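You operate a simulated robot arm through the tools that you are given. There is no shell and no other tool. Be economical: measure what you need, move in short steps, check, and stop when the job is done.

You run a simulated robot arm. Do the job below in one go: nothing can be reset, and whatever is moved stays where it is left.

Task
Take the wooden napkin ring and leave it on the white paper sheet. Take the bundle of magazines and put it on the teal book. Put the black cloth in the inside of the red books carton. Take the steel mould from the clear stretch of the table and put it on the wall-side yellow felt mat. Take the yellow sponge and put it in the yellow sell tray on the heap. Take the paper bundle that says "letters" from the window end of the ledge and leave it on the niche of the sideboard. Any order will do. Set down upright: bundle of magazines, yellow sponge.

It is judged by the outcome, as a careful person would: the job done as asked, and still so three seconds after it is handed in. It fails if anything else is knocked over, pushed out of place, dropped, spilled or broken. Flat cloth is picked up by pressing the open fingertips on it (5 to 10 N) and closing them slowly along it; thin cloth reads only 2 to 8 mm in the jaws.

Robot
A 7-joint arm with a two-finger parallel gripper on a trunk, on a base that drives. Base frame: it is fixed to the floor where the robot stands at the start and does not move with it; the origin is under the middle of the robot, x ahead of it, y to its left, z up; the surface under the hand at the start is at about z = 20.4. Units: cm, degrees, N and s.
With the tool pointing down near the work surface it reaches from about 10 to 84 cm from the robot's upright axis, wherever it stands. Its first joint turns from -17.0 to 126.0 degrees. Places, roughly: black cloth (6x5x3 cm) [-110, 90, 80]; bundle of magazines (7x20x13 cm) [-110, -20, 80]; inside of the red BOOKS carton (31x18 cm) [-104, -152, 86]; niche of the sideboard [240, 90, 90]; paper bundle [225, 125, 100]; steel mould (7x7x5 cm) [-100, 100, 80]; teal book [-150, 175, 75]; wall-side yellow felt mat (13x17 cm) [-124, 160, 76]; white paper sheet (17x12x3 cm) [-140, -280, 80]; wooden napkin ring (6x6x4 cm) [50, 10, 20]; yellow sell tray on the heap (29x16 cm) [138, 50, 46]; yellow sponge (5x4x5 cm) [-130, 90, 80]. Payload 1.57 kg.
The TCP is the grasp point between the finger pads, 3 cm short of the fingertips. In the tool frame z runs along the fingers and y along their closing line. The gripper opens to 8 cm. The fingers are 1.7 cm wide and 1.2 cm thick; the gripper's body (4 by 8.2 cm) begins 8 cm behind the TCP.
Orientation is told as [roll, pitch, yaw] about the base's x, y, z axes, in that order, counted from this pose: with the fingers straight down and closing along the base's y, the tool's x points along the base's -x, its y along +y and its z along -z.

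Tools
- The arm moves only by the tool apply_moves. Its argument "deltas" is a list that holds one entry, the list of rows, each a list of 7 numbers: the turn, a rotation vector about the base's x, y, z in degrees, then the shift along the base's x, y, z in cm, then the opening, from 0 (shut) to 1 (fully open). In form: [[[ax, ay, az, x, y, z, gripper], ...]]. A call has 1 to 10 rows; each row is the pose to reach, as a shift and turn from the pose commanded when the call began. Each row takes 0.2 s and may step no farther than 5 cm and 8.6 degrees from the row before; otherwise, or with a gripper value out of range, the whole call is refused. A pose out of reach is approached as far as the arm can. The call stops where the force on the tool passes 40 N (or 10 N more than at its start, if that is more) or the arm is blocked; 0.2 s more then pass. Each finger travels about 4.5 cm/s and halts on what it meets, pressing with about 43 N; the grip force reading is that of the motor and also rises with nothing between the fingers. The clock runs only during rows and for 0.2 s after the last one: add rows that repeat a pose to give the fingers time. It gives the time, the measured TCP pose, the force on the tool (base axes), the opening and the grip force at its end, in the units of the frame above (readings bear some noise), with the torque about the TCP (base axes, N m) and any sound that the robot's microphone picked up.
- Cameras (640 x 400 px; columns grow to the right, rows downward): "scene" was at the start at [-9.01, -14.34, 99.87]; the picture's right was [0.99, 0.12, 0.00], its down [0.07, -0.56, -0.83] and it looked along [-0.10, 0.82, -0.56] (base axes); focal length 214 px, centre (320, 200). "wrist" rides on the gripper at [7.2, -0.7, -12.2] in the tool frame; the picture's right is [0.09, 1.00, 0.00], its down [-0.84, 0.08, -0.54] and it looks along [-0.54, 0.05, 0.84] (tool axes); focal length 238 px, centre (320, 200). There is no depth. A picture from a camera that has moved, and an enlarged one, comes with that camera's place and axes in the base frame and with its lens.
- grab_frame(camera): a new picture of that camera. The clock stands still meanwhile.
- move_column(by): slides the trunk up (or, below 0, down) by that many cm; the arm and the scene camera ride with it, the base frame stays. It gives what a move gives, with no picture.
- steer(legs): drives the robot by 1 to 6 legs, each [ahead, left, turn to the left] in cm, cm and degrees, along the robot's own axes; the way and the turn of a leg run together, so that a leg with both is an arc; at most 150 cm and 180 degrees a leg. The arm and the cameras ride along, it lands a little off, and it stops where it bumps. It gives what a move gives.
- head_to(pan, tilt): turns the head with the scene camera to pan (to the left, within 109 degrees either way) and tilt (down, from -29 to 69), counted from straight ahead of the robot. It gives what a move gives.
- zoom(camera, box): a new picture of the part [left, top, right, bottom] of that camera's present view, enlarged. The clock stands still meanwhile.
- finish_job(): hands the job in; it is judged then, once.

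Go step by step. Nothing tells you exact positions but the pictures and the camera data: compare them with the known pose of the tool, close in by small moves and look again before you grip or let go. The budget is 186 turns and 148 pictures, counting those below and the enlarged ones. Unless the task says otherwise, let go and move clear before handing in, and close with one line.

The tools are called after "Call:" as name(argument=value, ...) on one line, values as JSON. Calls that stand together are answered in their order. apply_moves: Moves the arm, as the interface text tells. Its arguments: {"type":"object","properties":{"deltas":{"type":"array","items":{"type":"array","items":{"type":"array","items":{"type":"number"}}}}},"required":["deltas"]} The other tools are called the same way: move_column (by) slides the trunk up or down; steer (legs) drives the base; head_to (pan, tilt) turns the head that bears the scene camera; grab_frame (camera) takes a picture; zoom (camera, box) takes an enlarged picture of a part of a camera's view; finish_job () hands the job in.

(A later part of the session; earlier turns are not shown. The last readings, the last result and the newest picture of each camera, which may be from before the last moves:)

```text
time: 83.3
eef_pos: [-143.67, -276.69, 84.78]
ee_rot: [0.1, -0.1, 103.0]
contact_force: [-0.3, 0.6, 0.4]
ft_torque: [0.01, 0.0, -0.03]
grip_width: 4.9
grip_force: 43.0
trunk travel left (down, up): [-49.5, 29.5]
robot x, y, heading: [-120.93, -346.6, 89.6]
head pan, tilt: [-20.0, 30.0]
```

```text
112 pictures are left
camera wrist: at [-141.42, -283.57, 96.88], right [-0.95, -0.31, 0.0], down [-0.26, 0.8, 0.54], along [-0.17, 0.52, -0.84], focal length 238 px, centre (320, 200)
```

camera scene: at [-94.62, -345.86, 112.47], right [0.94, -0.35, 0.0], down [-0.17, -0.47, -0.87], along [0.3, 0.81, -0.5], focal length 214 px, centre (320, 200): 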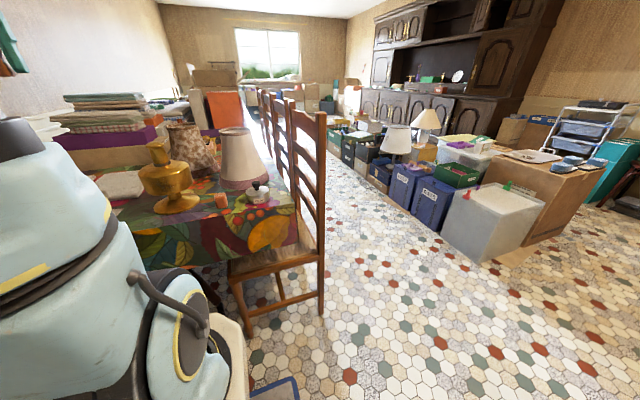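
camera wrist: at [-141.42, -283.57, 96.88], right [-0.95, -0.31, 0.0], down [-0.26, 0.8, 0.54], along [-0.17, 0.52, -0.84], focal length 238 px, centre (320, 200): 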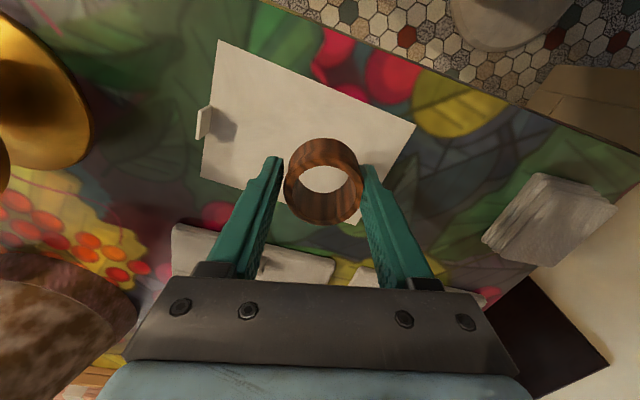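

The landing point projects to about (320, 142), inside the sheet. Lowering gently.

Call:
apply_moves(deltas=[[[0, 0, 0, 0.4, 0.2, -2, 0.5], [0, 0, 0, 0.4, 0.2, -3, 0.5], [0, 0, 0, 0.4, 0.2, -3.5, 0.5], [0, 0, 0, 0.4, 0.2, -4, 0.5], [0, 0, 0, 0.4, 0.2, -4.5, 0.5], [0, 0, 0, 0.4, 0.2, -4.5, 0.5]]])

Call:
grab_frame(camera="wrist")

```text
time: 84.7
eef_pos: [-143.26, -276.39, 80.57]
ee_rot: [0.0, 0.1, 102.8]
contact_force: [-0.4, -0.2, -1.0]
ft_torque: [0.02, -0.03, -0.03]
grip_width: 4.88
grip_force: 43.0
trunk travel left (down, up): [-49.5, 29.5]
robot x, y, heading: [-120.62, -346.21, 89.7]
head pan, tilt: [-20.0, 30.0]
```

```text
111 pictures are left
camera wrist: at [-141.12, -283.33, 92.59], right [-0.95, -0.31, 0.0], down [-0.26, 0.8, 0.54], along [-0.17, 0.52, -0.84], focal length 238 px, centre (320, 200)
```

wrist: 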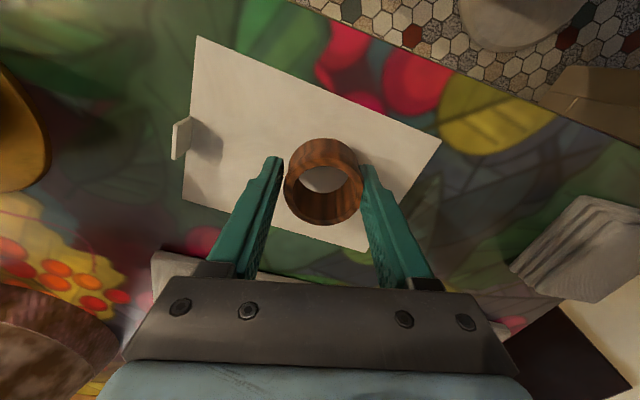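

Call:
apply_moves(deltas=[[[0, 0, 0, 0.2, -0.2, -0.5, 0.5], [0, 0, 0, 0.2, -0.2, -1, 0.5], [0, 0, 0, 0.2, -0.2, -1.3, 0.5], [0, 0, 0, 0.2, -0.2, -1.6, 0.5], [0, 0, 0, 0.2, -0.2, -1.9, 0.5]]])

```text
time: 86.0
eef_pos: [-143.22, -276.52, 79.2]
ee_rot: [0.1, -0.5, 102.9]
contact_force: [1.8, -1.7, 16.3]
ft_torque: [-0.17, -0.16, 0.0]
grip_width: 4.91
grip_force: 42.6
trunk travel left (down, up): [-49.5, 29.5]
robot x, y, heading: [-120.68, -346.03, 89.6]
head pan, tilt: [-20.0, 30.0]
stopped in row 5: the force on the tool passed its limit at 40 N (the readings are from after the stop); the commanded pose is now the measured one
```

The ring rests on the sheet. Opening and lifting off.

Call:
apply_moves(deltas=[[[0, 0, 0, 0, 0, 0.2, 0.7], [0, 0, 0, 0, 0, 0.2, 0.8], [0, 0, 0, 0, 0, 0.2, 0.85], [0, 0, 0, 0, 0, 4, 0.85], [0, 0, 0, 0, 0, 9, 0.85], [0, 0, 0, 0, 0, 14, 0.85]]])

Call:
grab_frame(camera="wrist")

```text
time: 87.4
eef_pos: [-143.1, -276.71, 92.7]
ee_rot: [-0.1, -0.3, 102.9]
contact_force: [0.6, -0.1, -0.4]
ft_torque: [-0.02, -0.06, -0.02]
grip_width: 6.81
grip_force: 0.1
trunk travel left (down, up): [-49.5, 29.5]
robot x, y, heading: [-121.19, -346.17, 89.7]
head pan, tilt: [-20.0, 30.0]
```

```text
110 pictures are left
camera wrist: at [-140.86, -283.61, 104.68], right [-0.95, -0.31, 0.0], down [-0.26, 0.8, 0.55], along [-0.17, 0.52, -0.84], focal length 238 px, centre (320, 200)
```

wrist: 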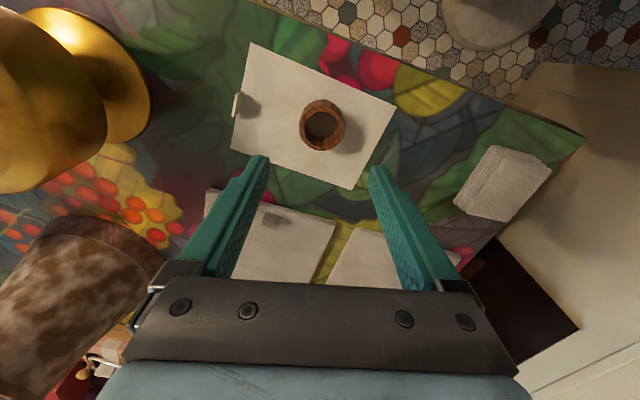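

The ring sits flat on the sheet. Now I'll retract the hand and strafe back to the aisle.

Call:
apply_moves(deltas=[[[0, 0, 0, 0, 0, 4, 0.85], [0, 0, 0, 0, 0, 8, 0.85], [0, 0, 0, 2, -2.5, 11, 0.85], [0, 0, 0, 4, -5, 14, 0.85], [0, 0, 0, 6.5, -8, 17, 0.85], [0, 0, 0, 9, -11, 20, 0.85], [0, 0, 0, 12, -14, 22, 0.85], [0, 0, 0, 15, -17, 22, 0.85], [0, 0, 0, 18, -20, 22, 0.85], [0, 0, 0, 20, -23, 22, 0.85]]])

Call:
steer(legs=[[0, -125, 0]])

Call:
head_to(pan=0, tilt=30)

Call:
grab_frame(camera="scene")

```text
time: 89.6
eef_pos: [-123.31, -299.35, 114.88]
ee_rot: [0.1, -0.4, 102.8]
contact_force: [-1.1, -0.5, 0.7]
ft_torque: [-0.03, 0.0, 0.0]
grip_width: 6.81
grip_force: 0.0
trunk travel left (down, up): [-49.5, 29.5]
robot x, y, heading: [-120.72, -346.01, 89.9]
head pan, tilt: [-20.0, 30.0]
```

```text
time: 95.9
eef_pos: [0.38, -300.3, 114.81]
ee_rot: [0.1, -0.5, 102.5]
contact_force: [-0.5, -0.7, 0.1]
ft_torque: [-0.01, -0.02, -0.01]
grip_width: 6.78
grip_force: 0.0
trunk travel left (down, up): [-49.5, 29.5]
robot x, y, heading: [2.39, -347.31, 89.4]
head pan, tilt: [-20.0, 30.0]
```

```text
time: 96.7
eef_pos: [0.42, -300.23, 114.97]
ee_rot: [0.1, -0.5, 102.5]
contact_force: [0.0, 0.3, -0.5]
ft_torque: [0.02, -0.01, -0.01]
grip_width: 6.81
grip_force: 0.1
trunk travel left (down, up): [-49.5, 29.5]
robot x, y, heading: [2.37, -347.15, 89.7]
head pan, tilt: [0.0, 30.0]
```

```text
109 pictures are left
camera scene: at [25.46, -346.44, 112.5], right [1.0, -0.01, 0.0], down [-0.01, -0.5, -0.87], along [0.01, 0.87, -0.5], focal length 214 px, centre (320, 200)
```

scene: 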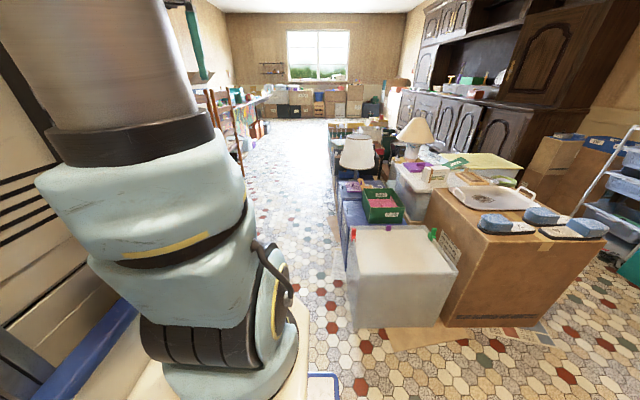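

The aisle is clear ahead. I'll drive up the aisle to y ≈ −20 and turn to face the table.

Call:
steer(legs=[[110, 8, 0], [110, 4, 0], [107, 0, 0]])

Call:
head_to(pan=60, tilt=30)

Call:
steer(legs=[[0, 0, 90]])

Call:
head_to(pan=0, tilt=30)

Call:
grab_frame(camera="scene")

Call:
grab_frame(camera="wrist")

```text
time: 112.8
eef_pos: [-10.44, 28.48, 114.93]
ee_rot: [0.2, -0.5, 103.3]
contact_force: [0.1, -0.6, -0.1]
ft_torque: [-0.02, 0.01, -0.03]
grip_width: 6.8
grip_force: 0.0
trunk travel left (down, up): [-49.5, 29.5]
robot x, y, heading: [-7.42, -18.36, 90.1]
head pan, tilt: [0.0, 30.0]
```

```text
time: 114.0
eef_pos: [-10.35, 28.42, 114.93]
ee_rot: [0.1, -0.5, 103.3]
contact_force: [0.5, 0.0, -0.8]
ft_torque: [0.01, -0.03, 0.02]
grip_width: 6.81
grip_force: 0.0
trunk travel left (down, up): [-49.5, 29.5]
robot x, y, heading: [-7.9, -18.22, 90.1]
head pan, tilt: [60.0, 30.0]
```

```text
time: 118.2
eef_pos: [-54.61, -19.96, 114.84]
ee_rot: [0.1, -0.5, -168.2]
contact_force: [-0.3, 0.0, -1.0]
ft_torque: [0.0, 0.03, 0.02]
grip_width: 6.81
grip_force: 0.1
trunk travel left (down, up): [-49.5, 29.5]
robot x, y, heading: [-7.8, -18.39, 178.9]
head pan, tilt: [60.0, 30.0]
```

```text
time: 119.5
eef_pos: [-54.61, -19.97, 114.95]
ee_rot: [0.2, -0.5, -168.3]
contact_force: [-0.1, 0.1, -0.7]
ft_torque: [0.0, 0.01, 0.02]
grip_width: 6.81
grip_force: 0.1
trunk travel left (down, up): [-49.5, 29.5]
robot x, y, heading: [-8.02, -18.15, 178.4]
head pan, tilt: [0.0, 30.0]
```

```text
108 pictures are left
camera scene: at [-8.15, 4.5, 112.5], right [0.02, 1.0, 0.0], down [0.5, -0.01, -0.87], along [-0.87, 0.02, -0.5], focal length 214 px, centre (320, 200)
```

scene: 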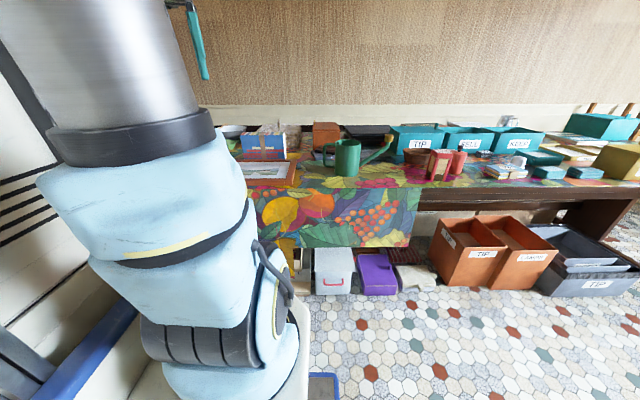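

```text
107 pictures are left
camera wrist: at [-47.56, -17.79, 126.93], right [0.29, -0.96, 0.0], down [-0.8, -0.24, 0.55], along [-0.52, -0.16, -0.84], focal length 238 px, centre (320, 200)
```

wrist: 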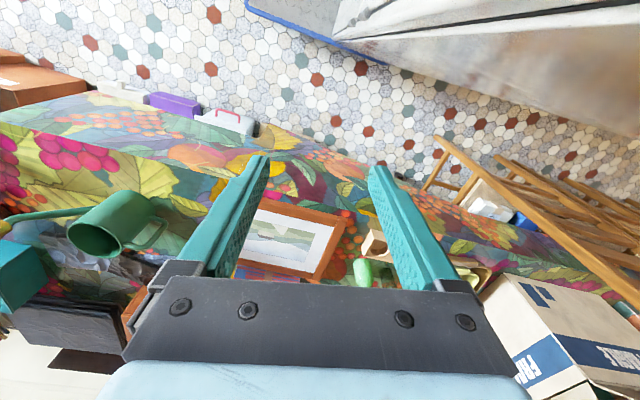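

I'm facing the table: the bundle stands at about (−112, −20) behind the picture frame. I'll drive closer.

Call:
steer(legs=[[30, 0, 0]])

Call:
grab_frame(camera="wrist")

Call:
head_to(pan=10, tilt=40)

Call:
grab_frame(camera="scene")

```text
time: 121.6
eef_pos: [-85.33, -19.02, 114.9]
ee_rot: [0.1, -0.5, -168.2]
contact_force: [0.2, 0.0, 0.1]
ft_torque: [-0.01, 0.01, 0.0]
grip_width: 6.8
grip_force: 0.0
trunk travel left (down, up): [-49.5, 29.5]
robot x, y, heading: [-38.58, -17.37, 178.5]
head pan, tilt: [0.0, 30.0]
```

```text
106 pictures are left
camera wrist: at [-78.36, -16.95, 126.93], right [0.29, -0.96, 0.0], down [-0.8, -0.24, 0.55], along [-0.52, -0.16, -0.84], focal length 238 px, centre (320, 200)
```

wrist: 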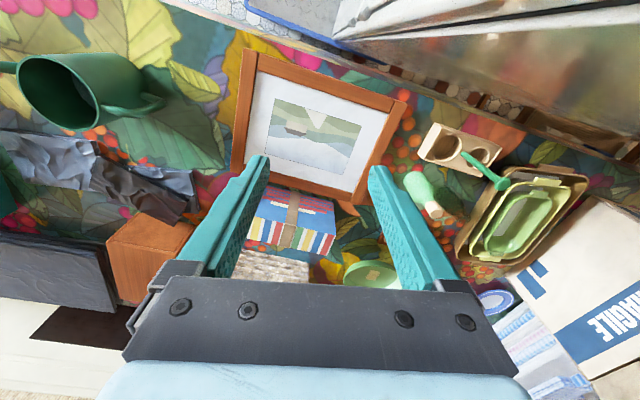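

```text
time: 122.3
eef_pos: [-85.44, -19.05, 115.01]
ee_rot: [0.1, -0.5, -168.3]
contact_force: [0.3, -0.4, 0.7]
ft_torque: [0.0, -0.02, 0.03]
grip_width: 6.79
grip_force: 0.1
trunk travel left (down, up): [-49.5, 29.5]
robot x, y, heading: [-38.41, -17.61, 178.2]
head pan, tilt: [10.0, 40.0]
```

```text
105 pictures are left
camera scene: at [-38.27, 3.77, 110.97], right [-0.15, 0.99, 0.0], down [0.64, 0.09, -0.77], along [-0.76, -0.11, -0.64], focal length 214 px, centre (320, 200)
```

scene: 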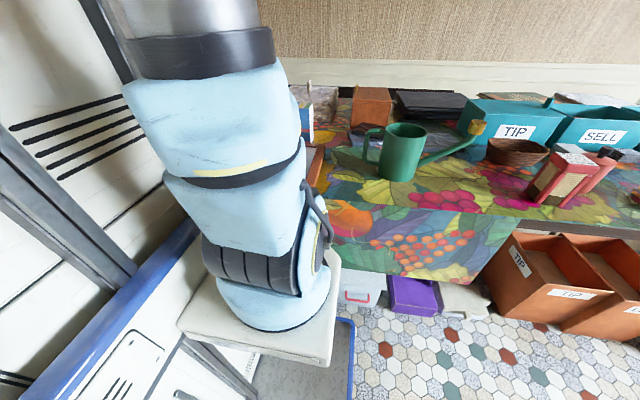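

Call:
zoom(camera="wrist", box=[220, 165, 400, 285])

```text
3.33 times, centred on (310, 225) of wrist
camera zoom: at [-78.36, -16.95, 126.93], right [0.29, -0.96, 0.0], down [-0.8, -0.24, 0.55], along [-0.53, -0.16, -0.84], focal length 794 px, centre (353, 117)
```

zoom: 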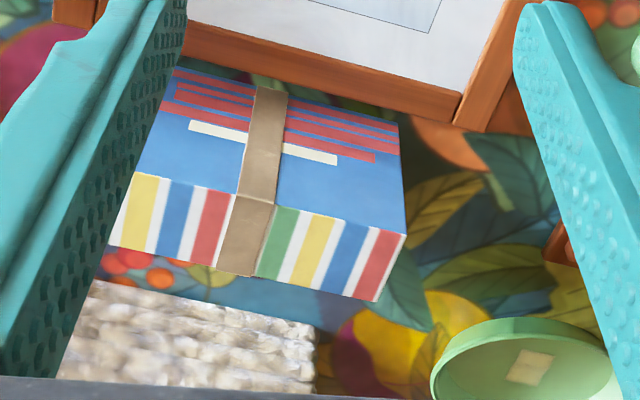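

The bundle stands upright: x −117 to −110.3, y −30 to −10.5, top at z ≈ 88.5. I'll turn the tool to close along x and go above it.

Call:
apply_moves(deltas=[[[0, 0, 7.8, -2.8, -0.1, 0, 1], [0, 0, 15.6, -5.6, -0.3, 0, 1], [0, 0, 23.4, -8.4, -0.4, 0, 1], [0, 0, 31.2, -11.2, -0.5, 0, 1], [0, 0, 39, -14, -0.6, -2, 1], [0, 0, 46.8, -16.8, -0.8, -4, 1], [0, 0, 54.6, -19.6, -0.9, -6, 1], [0, 0, 62.4, -22.4, -1, -8, 1], [0, 0, 70.2, -25.2, -1.1, -10, 1], [0, 0, 78, -28.2, -1.3, -12, 1]]])

Call:
grab_frame(camera="wrist")

```text
time: 124.5
eef_pos: [-113.53, -20.29, 103.06]
ee_rot: [0.0, -0.4, -90.2]
contact_force: [0.4, -0.1, 0.6]
ft_torque: [-0.02, 0.01, 0.0]
grip_width: 8.01
grip_force: 0.0
trunk travel left (down, up): [-49.5, 29.5]
robot x, y, heading: [-38.24, -17.8, 178.5]
head pan, tilt: [10.0, 40.0]
```

```text
103 pictures are left
camera wrist: at [-114.23, -13.07, 115.0], right [1.0, 0.09, 0.0], down [0.07, -0.83, 0.55], along [0.05, -0.55, -0.84], focal length 238 px, centre (320, 200)
```

wrist: 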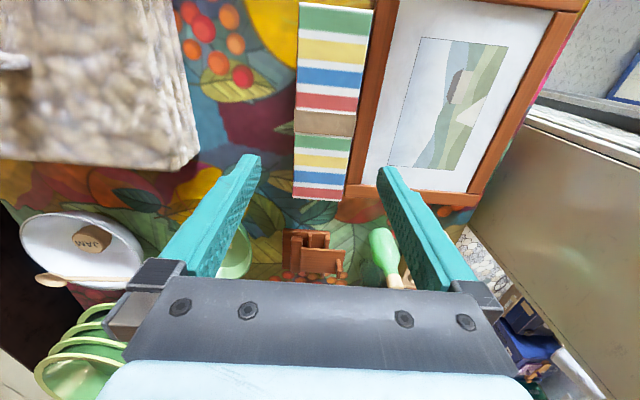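

Aligned; the bundle's centre is at x −113.0. Descending around it.

Call:
apply_moves(deltas=[[[0, 0, 0, 0.5, 0, -4, 1], [0, 0, 0, 0.5, 0, -8, 1], [0, 0, 0, 0.5, 0, -11, 1]]])

Call:
grab_frame(camera="wrist")

```text
time: 125.3
eef_pos: [-113.24, -20.47, 92.04]
ee_rot: [0.1, -0.4, -90.3]
contact_force: [-0.4, 0.0, -0.7]
ft_torque: [0.0, 0.01, -0.01]
grip_width: 8.02
grip_force: 0.0
trunk travel left (down, up): [-49.5, 29.5]
robot x, y, heading: [-38.39, -17.58, 178.5]
head pan, tilt: [10.0, 40.0]
```

```text
102 pictures are left
camera wrist: at [-113.91, -13.18, 104.0], right [1.0, 0.09, 0.0], down [0.07, -0.83, 0.55], along [0.05, -0.55, -0.84], focal length 238 px, centre (320, 200)
```

wrist: 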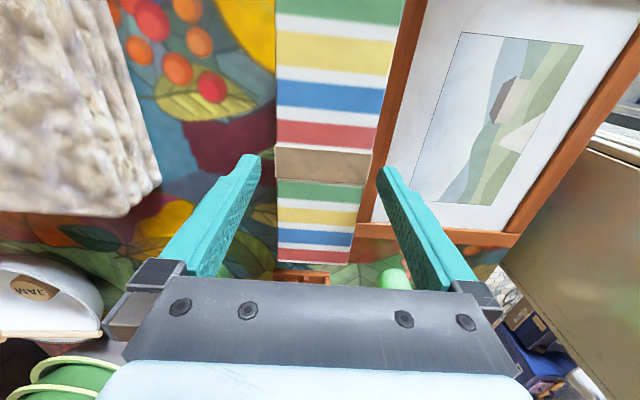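

Call:
apply_moves(deltas=[[[0, 0, 0, 0.25, 0.2, -2.5, 1], [0, 0, 0, 0.25, 0.2, -5, 1], [0, 0, 0, 0.25, 0.2, -7.5, 1]]])

Call:
grab_frame(camera="wrist")

```text
time: 126.1
eef_pos: [-112.61, -20.09, 84.49]
ee_rot: [0.0, -0.4, -90.3]
contact_force: [0.8, 0.1, -0.9]
ft_torque: [-0.01, 0.03, 0.02]
grip_width: 8.0
grip_force: 0.1
trunk travel left (down, up): [-49.5, 29.5]
robot x, y, heading: [-38.39, -17.8, 178.6]
head pan, tilt: [10.0, 40.0]
```

```text
101 pictures are left
camera wrist: at [-113.32, -12.78, 96.44], right [1.0, 0.09, 0.0], down [0.07, -0.83, 0.55], along [0.05, -0.55, -0.84], focal length 238 px, centre (320, 200)
```

wrist: 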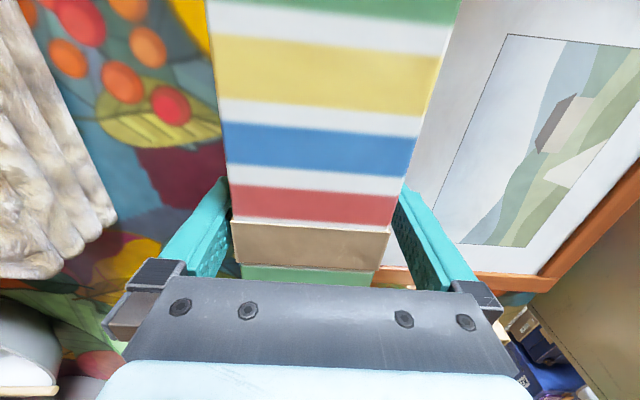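

Good fit. Closing on the bundle.

Call:
apply_moves(deltas=[[[0, 0, 0, 0, 0, 0, 0.9], [0, 0, 0, 0, 0, 0, 0.8], [0, 0, 0, 0, 0, 0, 0.75], [0, 0, 0, 0, 0, 0, 0.7], [0, 0, 0, 0, 0, 0, 0.7]]])

Call:
apply_moves(deltas=[[[0, 0, 0, 0, 0, 2, 0.7], [0, 0, 0, 0, 0, 5, 0.7], [0, 0, 0, 0, 0, 9, 0.7], [0, 0, 0, 0, 0, 13, 0.7], [0, 0, 0, 0, 0, 17, 0.7], [0, 0, 0, 0, 0, 21, 0.7]]])

Call:
grab_frame(camera="wrist")

```text
time: 127.3
eef_pos: [-112.72, -20.02, 84.45]
ee_rot: [0.1, -0.5, -90.2]
contact_force: [-3.2, 1.0, 0.0]
ft_torque: [0.05, 0.49, -0.04]
grip_width: 6.5
grip_force: 40.1
trunk travel left (down, up): [-49.5, 29.5]
robot x, y, heading: [-38.36, -17.32, 178.6]
head pan, tilt: [10.0, 40.0]
```

```text
time: 128.7
eef_pos: [-112.53, -20.45, 105.41]
ee_rot: [0.2, -0.4, -90.3]
contact_force: [-0.1, -0.1, -8.5]
ft_torque: [-0.02, 0.0, -0.03]
grip_width: 6.5
grip_force: 43.2
trunk travel left (down, up): [-49.5, 29.5]
robot x, y, heading: [-38.66, -17.87, 178.3]
head pan, tilt: [10.0, 40.0]
```

```text
100 pictures are left
camera wrist: at [-113.27, -13.19, 117.44], right [1.0, 0.09, 0.0], down [0.07, -0.83, 0.55], along [0.05, -0.55, -0.84], focal length 238 px, centre (320, 200)
```

wrist: 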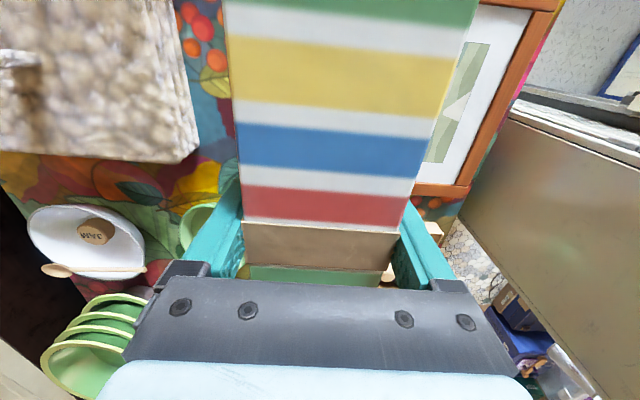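

The bundle is held level. I'll retract, back into the aisle and look toward +y.

Call:
apply_moves(deltas=[[[0, 0, 0, 2, 0, 3, 0.7], [0, 0, 0, 5, 0, 6, 0.7], [0, 0, 0, 8.5, 0, 8, 0.7], [0, 0, 0, 12, 0, 9, 0.7], [0, 0, 0, 15.5, 0, 9, 0.7], [0, 0, 0, 19, 0, 9, 0.7], [0, 0, 0, 22.5, 0, 9, 0.7], [0, 0, 0, 25, 0, 9, 0.7]]])

Call:
steer(legs=[[-28, 0, 0]])

Call:
head_to(pan=-55, tilt=25)

Call:
grab_frame(camera="scene")

```text
time: 130.5
eef_pos: [-87.82, -20.27, 114.49]
ee_rot: [0.0, -0.4, -90.3]
contact_force: [-0.1, -0.6, -7.5]
ft_torque: [0.01, -0.03, 0.03]
grip_width: 6.51
grip_force: 43.2
trunk travel left (down, up): [-49.5, 29.5]
robot x, y, heading: [-38.72, -17.83, 178.4]
head pan, tilt: [10.0, 40.0]
```

```text
time: 132.5
eef_pos: [-60.08, -21.06, 114.63]
ee_rot: [0.1, -0.6, -89.9]
contact_force: [-0.3, -0.2, -8.2]
ft_torque: [0.07, 0.03, -0.01]
grip_width: 6.48
grip_force: 43.0
trunk travel left (down, up): [-49.5, 29.5]
robot x, y, heading: [-10.91, -18.3, 178.7]
head pan, tilt: [10.0, 40.0]
```

```text
time: 133.8
eef_pos: [-60.1, -21.01, 114.61]
ee_rot: [0.1, -0.5, -90.0]
contact_force: [-0.5, -0.5, -7.9]
ft_torque: [0.01, 0.01, -0.05]
grip_width: 6.5
grip_force: 43.2
trunk travel left (down, up): [-49.5, 29.5]
robot x, y, heading: [-11.03, -18.22, 178.8]
head pan, tilt: [-55.0, 25.0]
```

```text
99 pictures are left
camera scene: at [-7.49, 12.09, 113.29], right [0.83, 0.56, 0.0], down [0.24, -0.35, -0.91], along [-0.51, 0.75, -0.42], focal length 214 px, centre (320, 200)
```

scene: 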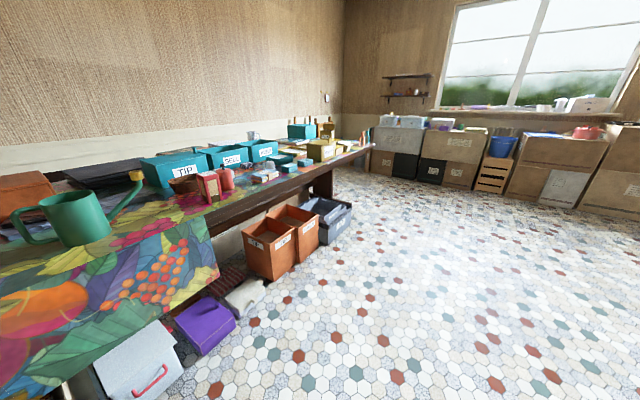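

The floor toward +y is open. Strafing right to about y 165 and looking.

Call:
steer(legs=[[0, -100, 0], [0, -83, 0]])

Call:
head_to(pan=0, tilt=30)

Call:
grab_frame(camera="scene")

Call:
grab_frame(camera="wrist")

```text
time: 143.0
eef_pos: [-55.08, 162.12, 114.76]
ee_rot: [0.3, -0.6, -90.6]
contact_force: [-0.1, 0.3, -8.7]
ft_torque: [0.04, 0.01, 0.02]
grip_width: 6.51
grip_force: 43.2
trunk travel left (down, up): [-49.5, 29.5]
robot x, y, heading: [-5.61, 164.83, 178.2]
head pan, tilt: [-55.0, 25.0]
```

```text
time: 144.3
eef_pos: [-55.09, 162.03, 114.76]
ee_rot: [0.2, -0.5, -90.6]
contact_force: [-0.3, -0.5, -8.1]
ft_torque: [0.01, 0.02, 0.01]
grip_width: 6.5
grip_force: 42.9
trunk travel left (down, up): [-49.5, 29.5]
robot x, y, heading: [-5.96, 164.48, 178.4]
head pan, tilt: [0.0, 30.0]
```

```text
98 pictures are left
camera scene: at [-6.1, 187.35, 112.5], right [0.03, 1.0, 0.0], down [0.5, -0.02, -0.87], along [-0.87, 0.03, -0.5], focal length 214 px, centre (320, 200)
```

scene: 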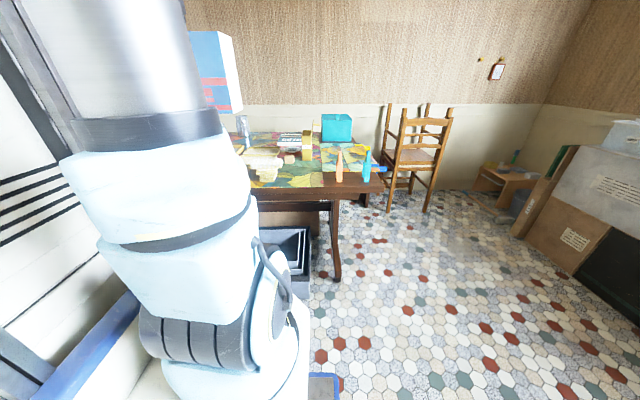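

```text
97 pictures are left
camera wrist: at [-55.72, 169.41, 126.61], right [1.0, 0.08, 0.0], down [0.07, -0.83, 0.55], along [0.05, -0.55, -0.84], focal length 238 px, centre (320, 200)
```

wrist: 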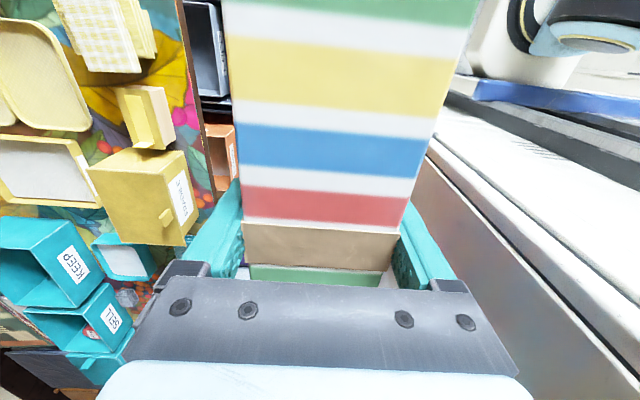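

Call:
zoom(camera="scene", box=[230, 95, 400, 205])

```text
3.64 times, centred on (315, 150) of scene
camera zoom: at [-6.1, 187.35, 112.5], right [0.03, 1.0, 0.0], down [0.5, -0.02, -0.87], along [-0.87, 0.03, -0.5], focal length 780 px, centre (338, 382)
```

zoom: 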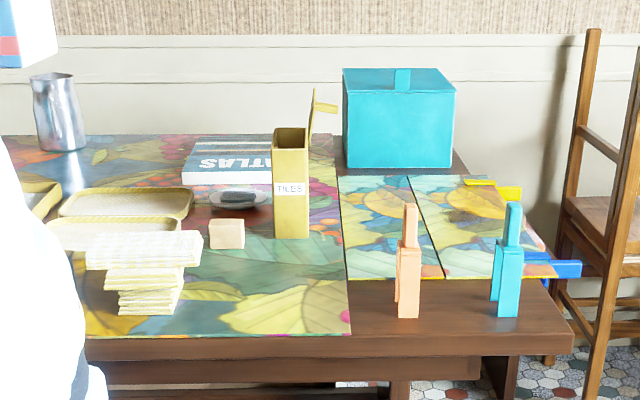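

The ATLAS (teal book) is at about (−147, 173), too far from the front because of bins under the table. I'll approach from the table's window end instead: turn to face −y and move past the end.

Call:
steer(legs=[[0, 0, 92], [-97, 0, 0]])

Call:
apply_moves(deltas=[[[0, 0, 0, 0, -4.5, -1, 0.7], [0, 0, 0, 0, -9, -2, 0.7], [0, 0, 0, 0, -13.5, -4, 0.7], [0, 0, 0, 0, -18, -6, 0.7], [0, 0, 0, 0, -22.5, -8, 0.7], [0, 0, 0, 0, -27, -10, 0.7], [0, 0, 0, 0, -31.5, -12, 0.7], [0, 0, 0, 0, -36, -14, 0.7], [0, 0, 0, 0, -40.5, -16, 0.7], [0, 0, 0, 0, -45, -18, 0.7]]])

```text
time: 153.1
eef_pos: [-0.76, 211.06, 114.56]
ee_rot: [0.2, -0.5, -0.8]
contact_force: [0.0, -1.1, -8.3]
ft_torque: [0.04, 0.02, -0.01]
grip_width: 6.49
grip_force: 42.6
trunk travel left (down, up): [-49.5, 29.5]
robot x, y, heading: [-2.97, 260.18, -91.9]
head pan, tilt: [0.0, 30.0]
```

```text
time: 155.3
eef_pos: [-1.29, 175.4, 97.02]
ee_rot: [0.0, -0.5, -0.7]
contact_force: [-0.7, -0.1, -7.1]
ft_torque: [0.04, 0.01, 0.0]
grip_width: 6.48
grip_force: 43.1
out of reach, approached as far as the arm can: row 8, 9, 10
trunk travel left (down, up): [-49.5, 29.5]
robot x, y, heading: [-3.23, 260.56, -91.8]
head pan, tilt: [0.0, 30.0]
```

Reach is about 85 cm from the robot's axis. The book spans x −157…−133 and y 167…183, with its long side along x, which matches the bundle now. Retracting and strafing toward the table's end.

Call:
apply_moves(deltas=[[[0, 0, 0, 0, 3.5, 2.5, 0.7], [0, 0, 0, 0, 7, 5, 0.7], [0, 0, 0, 0, 10.5, 8, 0.7], [0, 0, 0, 0, 14, 11, 0.7], [0, 0, 0, 0, 18, 14, 0.7], [0, 0, 0, 0, 22, 17, 0.7], [0, 0, 0, 0, 26, 18, 0.7], [0, 0, 0, 0, 31, 18, 0.7], [0, 0, 0, 0, 35, 18, 0.7]]])

Call:
steer(legs=[[0, -95, 0]])

Call:
head_to(pan=-40, tilt=35)

Call:
grab_frame(camera="scene")

Call:
grab_frame(camera="wrist")

```text
time: 157.3
eef_pos: [-2.17, 210.5, 115.61]
ee_rot: [0.3, -0.5, -0.8]
contact_force: [1.0, -0.8, -9.7]
ft_torque: [0.05, -0.01, -0.01]
grip_width: 6.5
grip_force: 43.4
trunk travel left (down, up): [-49.5, 29.5]
robot x, y, heading: [-3.01, 260.13, -92.1]
head pan, tilt: [0.0, 30.0]
```

```text
time: 162.4
eef_pos: [-98.73, 212.79, 115.42]
ee_rot: [0.1, -0.6, 0.3]
contact_force: [0.6, 0.4, -7.3]
ft_torque: [-0.01, 0.03, -0.01]
grip_width: 6.5
grip_force: 43.2
trunk travel left (down, up): [-49.5, 29.5]
robot x, y, heading: [-100.22, 262.57, -90.8]
head pan, tilt: [0.0, 30.0]
```

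```text
time: 163.4
eef_pos: [-98.7, 212.94, 115.64]
ee_rot: [0.1, -0.5, 0.2]
contact_force: [1.0, 0.2, -8.1]
ft_torque: [-0.02, 0.03, -0.01]
grip_width: 6.49
grip_force: 42.9
trunk travel left (down, up): [-49.5, 29.5]
robot x, y, heading: [-100.41, 262.55, -90.8]
head pan, tilt: [-40.0, 35.0]
```

```text
95 pictures are left
camera scene: at [-129.09, 264.11, 111.72], right [-0.76, 0.65, 0.0], down [0.37, 0.43, -0.82], along [-0.53, -0.62, -0.57], focal length 214 px, centre (320, 200)
```

scene: 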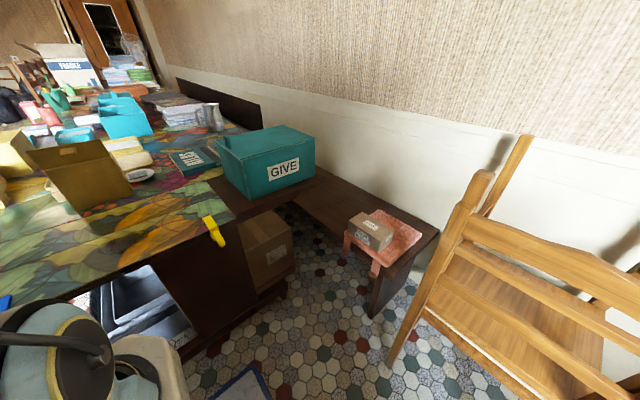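

```text
94 pictures are left
camera wrist: at [-106.0, 212.15, 127.57], right [-0.1, 1.0, 0.0], down [0.83, 0.08, 0.55], along [0.55, 0.05, -0.84], focal length 238 px, centre (320, 200)
```

wrist: 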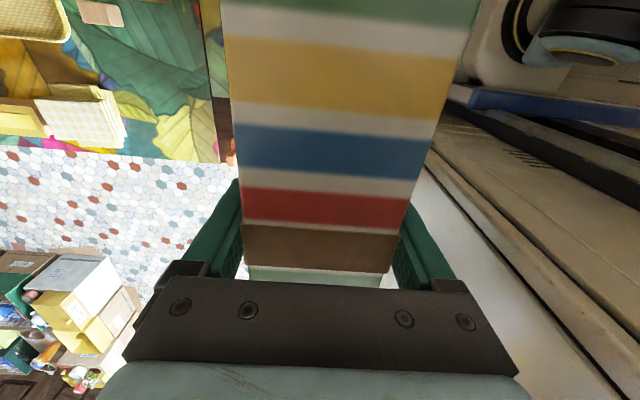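

Table end is at y ≈ 214, and the chair at x < −177. The book lies left of the GIVE box. I'll move to about (−136, 254).

Call:
steer(legs=[[0, -35, 0]])

Call:
steer(legs=[[8, 0, 0]])

Call:
head_to(pan=-5, tilt=35)

Call:
grab_frame(camera="scene")

```text
time: 165.7
eef_pos: [-133.94, 213.34, 115.72]
ee_rot: [0.1, -0.5, 0.6]
contact_force: [-0.2, -0.6, -7.6]
ft_torque: [0.01, 0.0, 0.04]
grip_width: 6.51
grip_force: 43.2
trunk travel left (down, up): [-49.5, 29.5]
robot x, y, heading: [-136.05, 263.22, -90.4]
head pan, tilt: [-40.0, 35.0]
```

```text
time: 166.9
eef_pos: [-133.91, 205.43, 115.55]
ee_rot: [0.3, -0.5, 0.7]
contact_force: [1.5, 0.5, -8.2]
ft_torque: [-0.01, 0.04, 0.01]
grip_width: 6.45
grip_force: 42.9
trunk travel left (down, up): [-49.5, 29.5]
robot x, y, heading: [-136.45, 255.49, -90.7]
head pan, tilt: [-40.0, 35.0]
stopped in leg 1: the robot was blocked; the commanded pose is now the measured one
```

```text
time: 167.9
eef_pos: [-133.88, 205.45, 115.58]
ee_rot: [0.2, -0.5, 0.8]
contact_force: [0.0, -0.8, -7.6]
ft_torque: [-0.02, 0.0, 0.0]
grip_width: 6.51
grip_force: 43.2
trunk travel left (down, up): [-49.5, 29.5]
robot x, y, heading: [-135.88, 255.18, -90.3]
head pan, tilt: [-5.0, 35.0]
```

```text
93 pictures are left
camera scene: at [-159.83, 254.41, 111.72], right [-1.0, 0.09, 0.0], down [0.05, 0.57, -0.82], along [-0.08, -0.82, -0.57], focal length 214 px, centre (320, 200)
```

scene: 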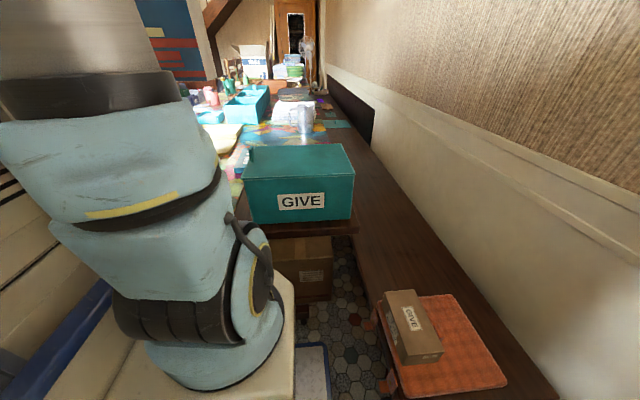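

The GIVE box top is at z ≈ 88. I'll carry the bundle over to above the book at (−145, 175.5), keeping its bottom above 95.

Call:
apply_moves(deltas=[[[0, 0, -0.8, -1.4, -3.8, 0, 0.7], [0, 0, -0.8, -2.8, -7.6, 0, 0.7], [0, 0, -0.8, -4.2, -11.4, -1, 0.7], [0, 0, -0.8, -5.6, -15.2, -3, 0.7], [0, 0, -0.8, -7, -19, -5, 0.7], [0, 0, -0.8, -8.4, -22.8, -7, 0.7], [0, 0, -0.8, -9.8, -26.6, -9, 0.7], [0, 0, -0.8, -11, -29.9, -11.5, 0.7]]])

Call:
head_to(pan=10, tilt=20)

Call:
grab_frame(camera="scene")

Call:
grab_frame(camera="wrist")

```text
time: 169.8
eef_pos: [-144.97, 175.55, 104.02]
ee_rot: [0.2, -0.5, 0.0]
contact_force: [0.8, 0.0, -6.2]
ft_torque: [-0.05, 0.05, 0.0]
grip_width: 6.49
grip_force: 43.2
trunk travel left (down, up): [-49.5, 29.5]
robot x, y, heading: [-136.22, 255.65, -90.1]
head pan, tilt: [-5.0, 35.0]
```

```text
time: 170.5
eef_pos: [-144.98, 175.42, 104.03]
ee_rot: [0.1, -0.5, 0.0]
contact_force: [-1.5, 0.5, -7.5]
ft_torque: [0.05, 0.0, -0.01]
grip_width: 6.51
grip_force: 42.9
trunk travel left (down, up): [-49.5, 29.5]
robot x, y, heading: [-136.36, 255.14, -90.4]
head pan, tilt: [10.0, 20.0]
```

```text
92 pictures are left
camera scene: at [-157.45, 253.98, 114.09], right [-0.99, -0.17, 0.0], down [-0.06, 0.34, -0.94], along [0.16, -0.93, -0.34], focal length 214 px, centre (320, 200)
```

scene: 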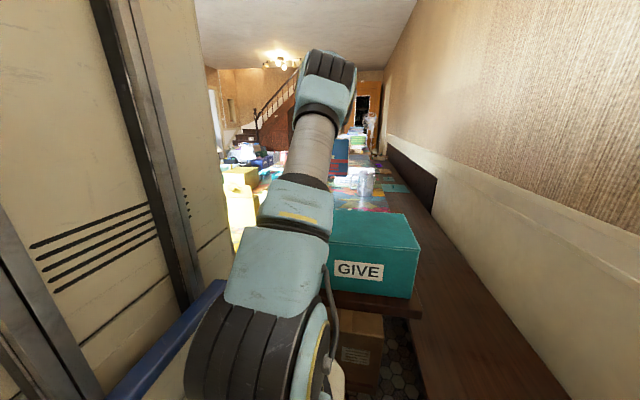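

```text
91 pictures are left
camera wrist: at [-152.25, 174.75, 115.98], right [-0.09, 1.0, 0.0], down [0.83, 0.07, 0.55], along [0.55, 0.05, -0.84], focal length 238 px, centre (320, 200)
```

wrist: 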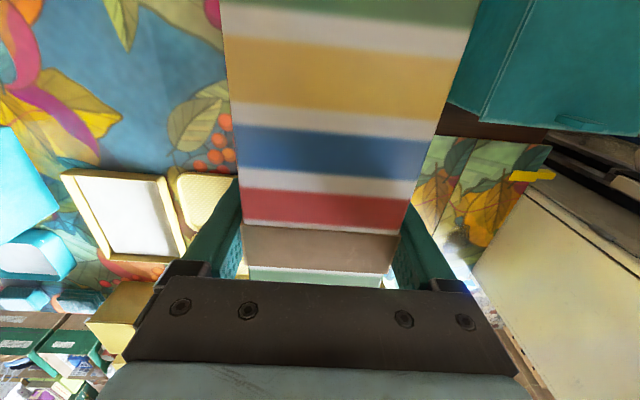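

The book should lie directly beneath, hidden by the bundle. I'll lower carefully until contact.

Call:
apply_moves(deltas=[[[0, 0, 0, 0, 0, -4, 0.7], [0, 0, 0, 0, 0, -8, 0.7], [0, 0, 0, 0, 0, -11, 0.7], [0, 0, 0, 0, 0, -13, 0.7], [0, 0, 0, 0, 0, -13, 0.7]]])

Call:
head_to(pan=0, tilt=20)

Call:
zoom(camera="scene", box=[200, 100, 440, 250])

Call:
grab_frame(camera="wrist")

```text
time: 171.7
eef_pos: [-144.88, 175.54, 91.01]
ee_rot: [0.1, -0.5, -0.2]
contact_force: [0.8, 0.6, -8.2]
ft_torque: [-0.01, 0.01, 0.01]
grip_width: 6.46
grip_force: 42.9
trunk travel left (down, up): [-49.5, 29.5]
robot x, y, heading: [-136.04, 255.4, -90.4]
head pan, tilt: [10.0, 20.0]
```

```text
time: 172.4
eef_pos: [-144.94, 175.38, 91.07]
ee_rot: [0.2, -0.6, -0.1]
contact_force: [0.1, -0.3, -7.4]
ft_torque: [0.02, 0.04, 0.0]
grip_width: 6.51
grip_force: 43.1
trunk travel left (down, up): [-49.5, 29.5]
robot x, y, heading: [-135.71, 254.86, -90.5]
head pan, tilt: [0.0, 20.0]
```

```text
2.67 times, centred on (320, 175) of scene
camera zoom: at [-159.06, 253.85, 114.1], right [-1.0, 0.01, 0.0], down [0.0, 0.34, -0.94], along [-0.01, -0.94, -0.34], focal length 572 px, centre (320, 267)
```

zoom: 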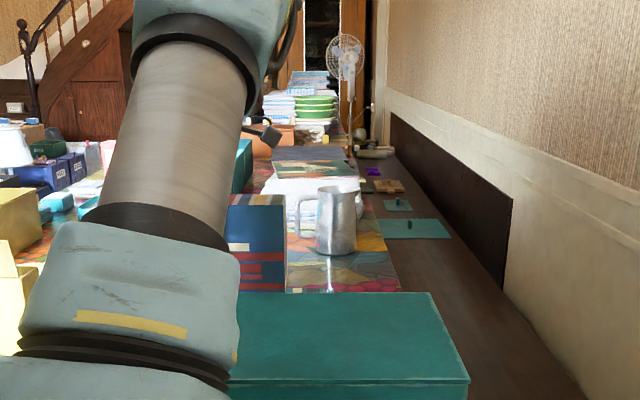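

```text
89 pictures are left
camera wrist: at [-152.19, 174.76, 103.05], right [-0.09, 1.0, 0.0], down [0.83, 0.07, 0.55], along [0.55, 0.05, -0.84], focal length 238 px, centre (320, 200)
```

wrist: 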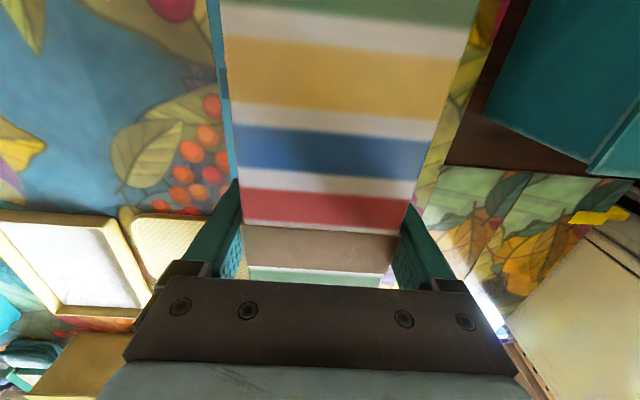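

The teal edge of the book shows left of the bundle at y ≈ 166, as expected. Continuing down to contact.

Call:
apply_moves(deltas=[[[0, 0, 0, 0, 0, -0.8, 0.7], [0, 0, 0, 0, 0, -1.4, 0.7], [0, 0, 0, 0, 0, -1.8, 0.7], [0, 0, 0, 0, 0, -2.2, 0.7], [0, 0, 0, 0, 0, -2.6, 0.7], [0, 0, 0, 0, 0, -3, 0.7], [0, 0, 0, 0, 0, -3.3, 0.7]]])

```text
time: 174.0
eef_pos: [-144.94, 175.54, 87.8]
ee_rot: [0.2, -0.4, -0.1]
contact_force: [-0.2, 0.1, -8.5]
ft_torque: [0.01, 0.02, 0.01]
grip_width: 6.5
grip_force: 43.1
trunk travel left (down, up): [-49.5, 29.5]
robot x, y, heading: [-135.95, 255.46, -90.5]
head pan, tilt: [0.0, 20.0]
```

Call:
apply_moves(deltas=[[[0, 0, 0, 0, 0, -0.3, 0.7], [0, 0, 0, 0, 0, -0.6, 0.7], [0, 0, 0, 0, 0, -0.9, 0.7], [0, 0, 0, 0, 0, -1.2, 0.7], [0, 0, 0, 0, 0, -1.5, 0.7], [0, 0, 0, 0, 0, -1.8, 0.7], [0, 0, 0, 0, 0, -2.1, 0.7]]])

```text
time: 175.6
eef_pos: [-144.91, 175.51, 86.45]
ee_rot: [-0.2, -0.5, -0.1]
contact_force: [-2.4, 5.9, 17.5]
ft_torque: [1.35, -0.34, 0.21]
grip_width: 6.51
grip_force: 42.7
trunk travel left (down, up): [-49.5, 29.5]
robot x, y, heading: [-136.49, 254.98, -90.3]
head pan, tilt: [0.0, 20.0]
stopped in row 7: the force on the tool passed its limit at 42 N (the readings are from after the stop); the commanded pose is now the measured one
```

Contact. I'll relieve the press slightly and open.

Call:
apply_moves(deltas=[[[0, 0, 0, 0, 0, 0.25, 0.7], [0, 0, 0, 0, 0, 0.25, 0.8], [0, 0, 0, 0, 0, 0.25, 0.86], [0, 0, 0, 0, 0, 0.25, 0.92], [0, 0, 0, 0, 0, 0.25, 0.96], [0, 0, 0, 0, 0, 0.25, 1]]])

Call:
grab_frame(camera="wrist")

```text
time: 176.9
eef_pos: [-145.01, 175.4, 86.39]
ee_rot: [-0.1, -0.5, -0.1]
contact_force: [-0.2, 1.0, -0.6]
ft_torque: [0.02, -0.02, 0.0]
grip_width: 7.97
grip_force: 0.0
trunk travel left (down, up): [-49.5, 29.5]
robot x, y, heading: [-136.03, 255.17, -90.6]
head pan, tilt: [0.0, 20.0]
```

```text
88 pictures are left
camera wrist: at [-152.26, 174.78, 98.48], right [-0.09, 1.0, 0.0], down [0.83, 0.08, 0.55], along [0.55, 0.05, -0.84], focal length 238 px, centre (320, 200)
```

wrist: 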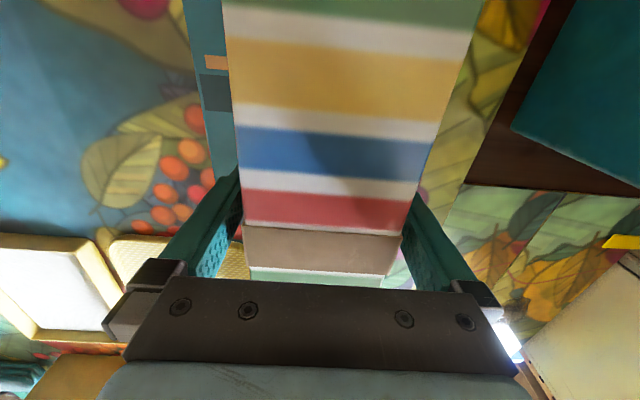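

Released, standing. Lifting straight up and checking.

Call:
apply_moves(deltas=[[[0, 0, 0, 0, 0, 1.5, 1], [0, 0, 0, 0, 0, 4, 1], [0, 0, 0, 0, 0, 8, 1], [0, 0, 0, 0, 0, 12, 1], [0, 0, 0, 0, 0, 16, 1], [0, 0, 0, 0, 0, 20, 1]]])

Call:
grab_frame(camera="wrist")

```text
time: 178.3
eef_pos: [-145.22, 175.6, 106.39]
ee_rot: [0.0, -0.5, -0.1]
contact_force: [-0.3, -0.1, -0.7]
ft_torque: [0.04, -0.01, 0.0]
grip_width: 8.01
grip_force: 0.0
trunk travel left (down, up): [-49.5, 29.5]
robot x, y, heading: [-136.26, 255.34, -90.3]
head pan, tilt: [0.0, 20.0]
```

```text
87 pictures are left
camera wrist: at [-152.54, 174.93, 118.37], right [-0.09, 1.0, 0.0], down [0.83, 0.08, 0.55], along [0.55, 0.05, -0.84], focal length 238 px, centre (320, 200)
```

wrist: 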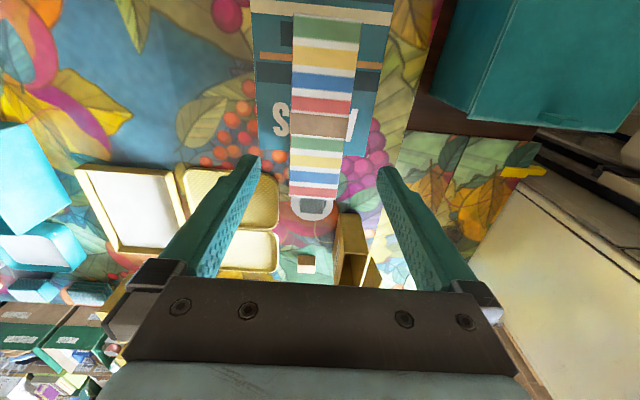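

The bundle stands squarely on the ATLAS. The wall-side mat is at about (−124, 160). Retracting, then driving back round to the table's front.

Call:
apply_moves(deltas=[[[0, 0, 0, 1, 4, 3, 1], [0, 0, 0, 2, 8, 6, 1], [0, 0, 0, 4, 12, 8, 1], [0, 0, 0, 6, 16, 8, 1], [0, 0, 0, 8, 20, 8, 1], [0, 0, 0, 10, 24, 8, 1], [0, 0, 0, 10, 28, 8, 1]]])

Call:
steer(legs=[[-8, 0, 0], [0, 130, 0], [0, 0, -90]])

Call:
steer(legs=[[0, 115, 0]])

Call:
head_to(pan=0, tilt=35)

Call:
grab_frame(camera="scene")

Call:
grab_frame(camera="wrist")

```text
refused: row 1 steps farther than a row can; nothing moved
```

```text
time: 189.2
eef_pos: [-89.14, 272.83, 106.35]
ee_rot: [-0.1, -0.5, -89.8]
contact_force: [0.8, -0.2, -0.8]
ft_torque: [-0.01, 0.0, 0.01]
grip_width: 7.99
grip_force: 0.1
trunk travel left (down, up): [-49.5, 29.5]
robot x, y, heading: [-9.6, 263.74, 179.7]
head pan, tilt: [0.0, 20.0]
```

```text
time: 195.1
eef_pos: [-91.33, 159.89, 106.34]
ee_rot: [-0.1, -0.5, -91.9]
contact_force: [0.1, -0.3, -0.1]
ft_torque: [-0.01, -0.02, -0.01]
grip_width: 8.03
grip_force: 0.0
trunk travel left (down, up): [-49.5, 29.5]
robot x, y, heading: [-12.3, 148.26, 177.7]
head pan, tilt: [0.0, 20.0]
```

```text
time: 195.9
eef_pos: [-91.4, 159.97, 106.34]
ee_rot: [0.0, -0.4, -91.9]
contact_force: [-0.3, -0.8, 0.6]
ft_torque: [0.02, -0.03, -0.02]
grip_width: 8.04
grip_force: 0.0
trunk travel left (down, up): [-49.5, 29.5]
robot x, y, heading: [-12.19, 148.15, 177.7]
head pan, tilt: [0.0, 35.0]
```

```text
86 pictures are left
camera scene: at [-11.95, 171.09, 111.73], right [0.04, 1.0, 0.0], down [0.57, -0.02, -0.82], along [-0.82, 0.03, -0.57], focal length 214 px, centre (320, 200)
```

scene: 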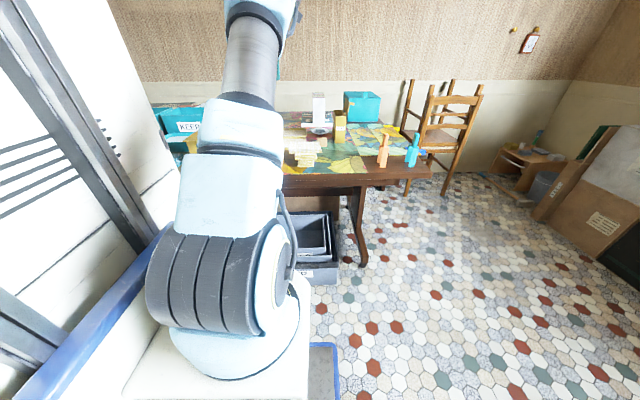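

```text
85 pictures are left
camera wrist: at [-91.73, 167.23, 118.38], right [1.0, 0.06, 0.0], down [0.05, -0.83, 0.55], along [0.03, -0.55, -0.84], focal length 238 px, centre (320, 200)
```

wrist: 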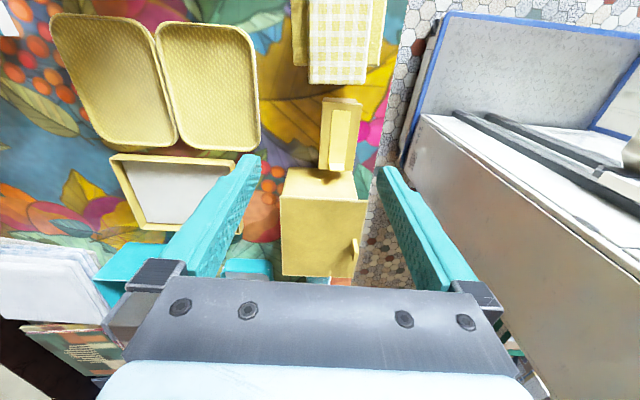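

Both mats are visible: the wall-side one is centred at about (−126, 160). I drove with the arm extended because that move was refused, but nothing was touched. Now moving the hand toward −y to look for the mould, cloth and sponge.

Call:
apply_moves(deltas=[[[0, 0, 0, 0, -4.8, 1, 1], [0, 0, 0, 0, -9.6, 2, 1], [0, 0, 0, 0, -14.4, 3, 1], [0, 0, 0, 0, -19.2, 4, 1], [0, 0, 0, 0, -24, 4, 1], [0, 0, 0, 0, -28.8, 4, 1], [0, 0, 0, 0, -33.6, 4, 1], [0, 0, 0, 0, -38.4, 4, 1]]])

Call:
grab_frame(camera="wrist")

```text
time: 197.7
eef_pos: [-86.29, 130.65, 105.71]
ee_rot: [-0.1, -0.4, -92.1]
contact_force: [-1.7, 0.1, -1.1]
ft_torque: [-0.04, -0.09, -0.03]
grip_width: 7.97
grip_force: 0.0
out of reach, approached as far as the arm can: row 3, 4, 5, 6, 7, 8
trunk travel left (down, up): [-49.5, 29.5]
robot x, y, heading: [-11.71, 148.14, 177.8]
head pan, tilt: [0.0, 35.0]
```

```text
84 pictures are left
camera wrist: at [-86.73, 137.96, 117.64], right [1.0, 0.06, 0.0], down [0.05, -0.83, 0.55], along [0.03, -0.55, -0.84], focal length 238 px, centre (320, 200)
```

wrist: 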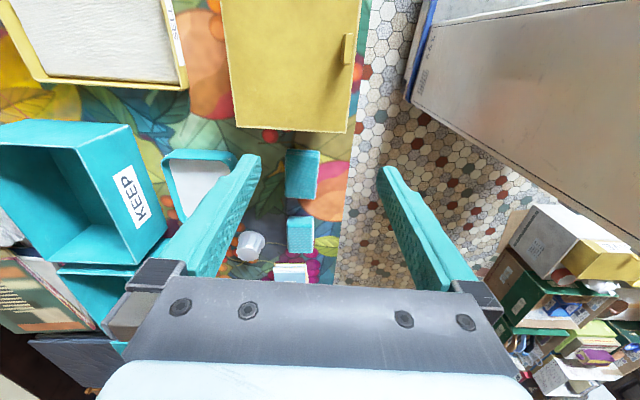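

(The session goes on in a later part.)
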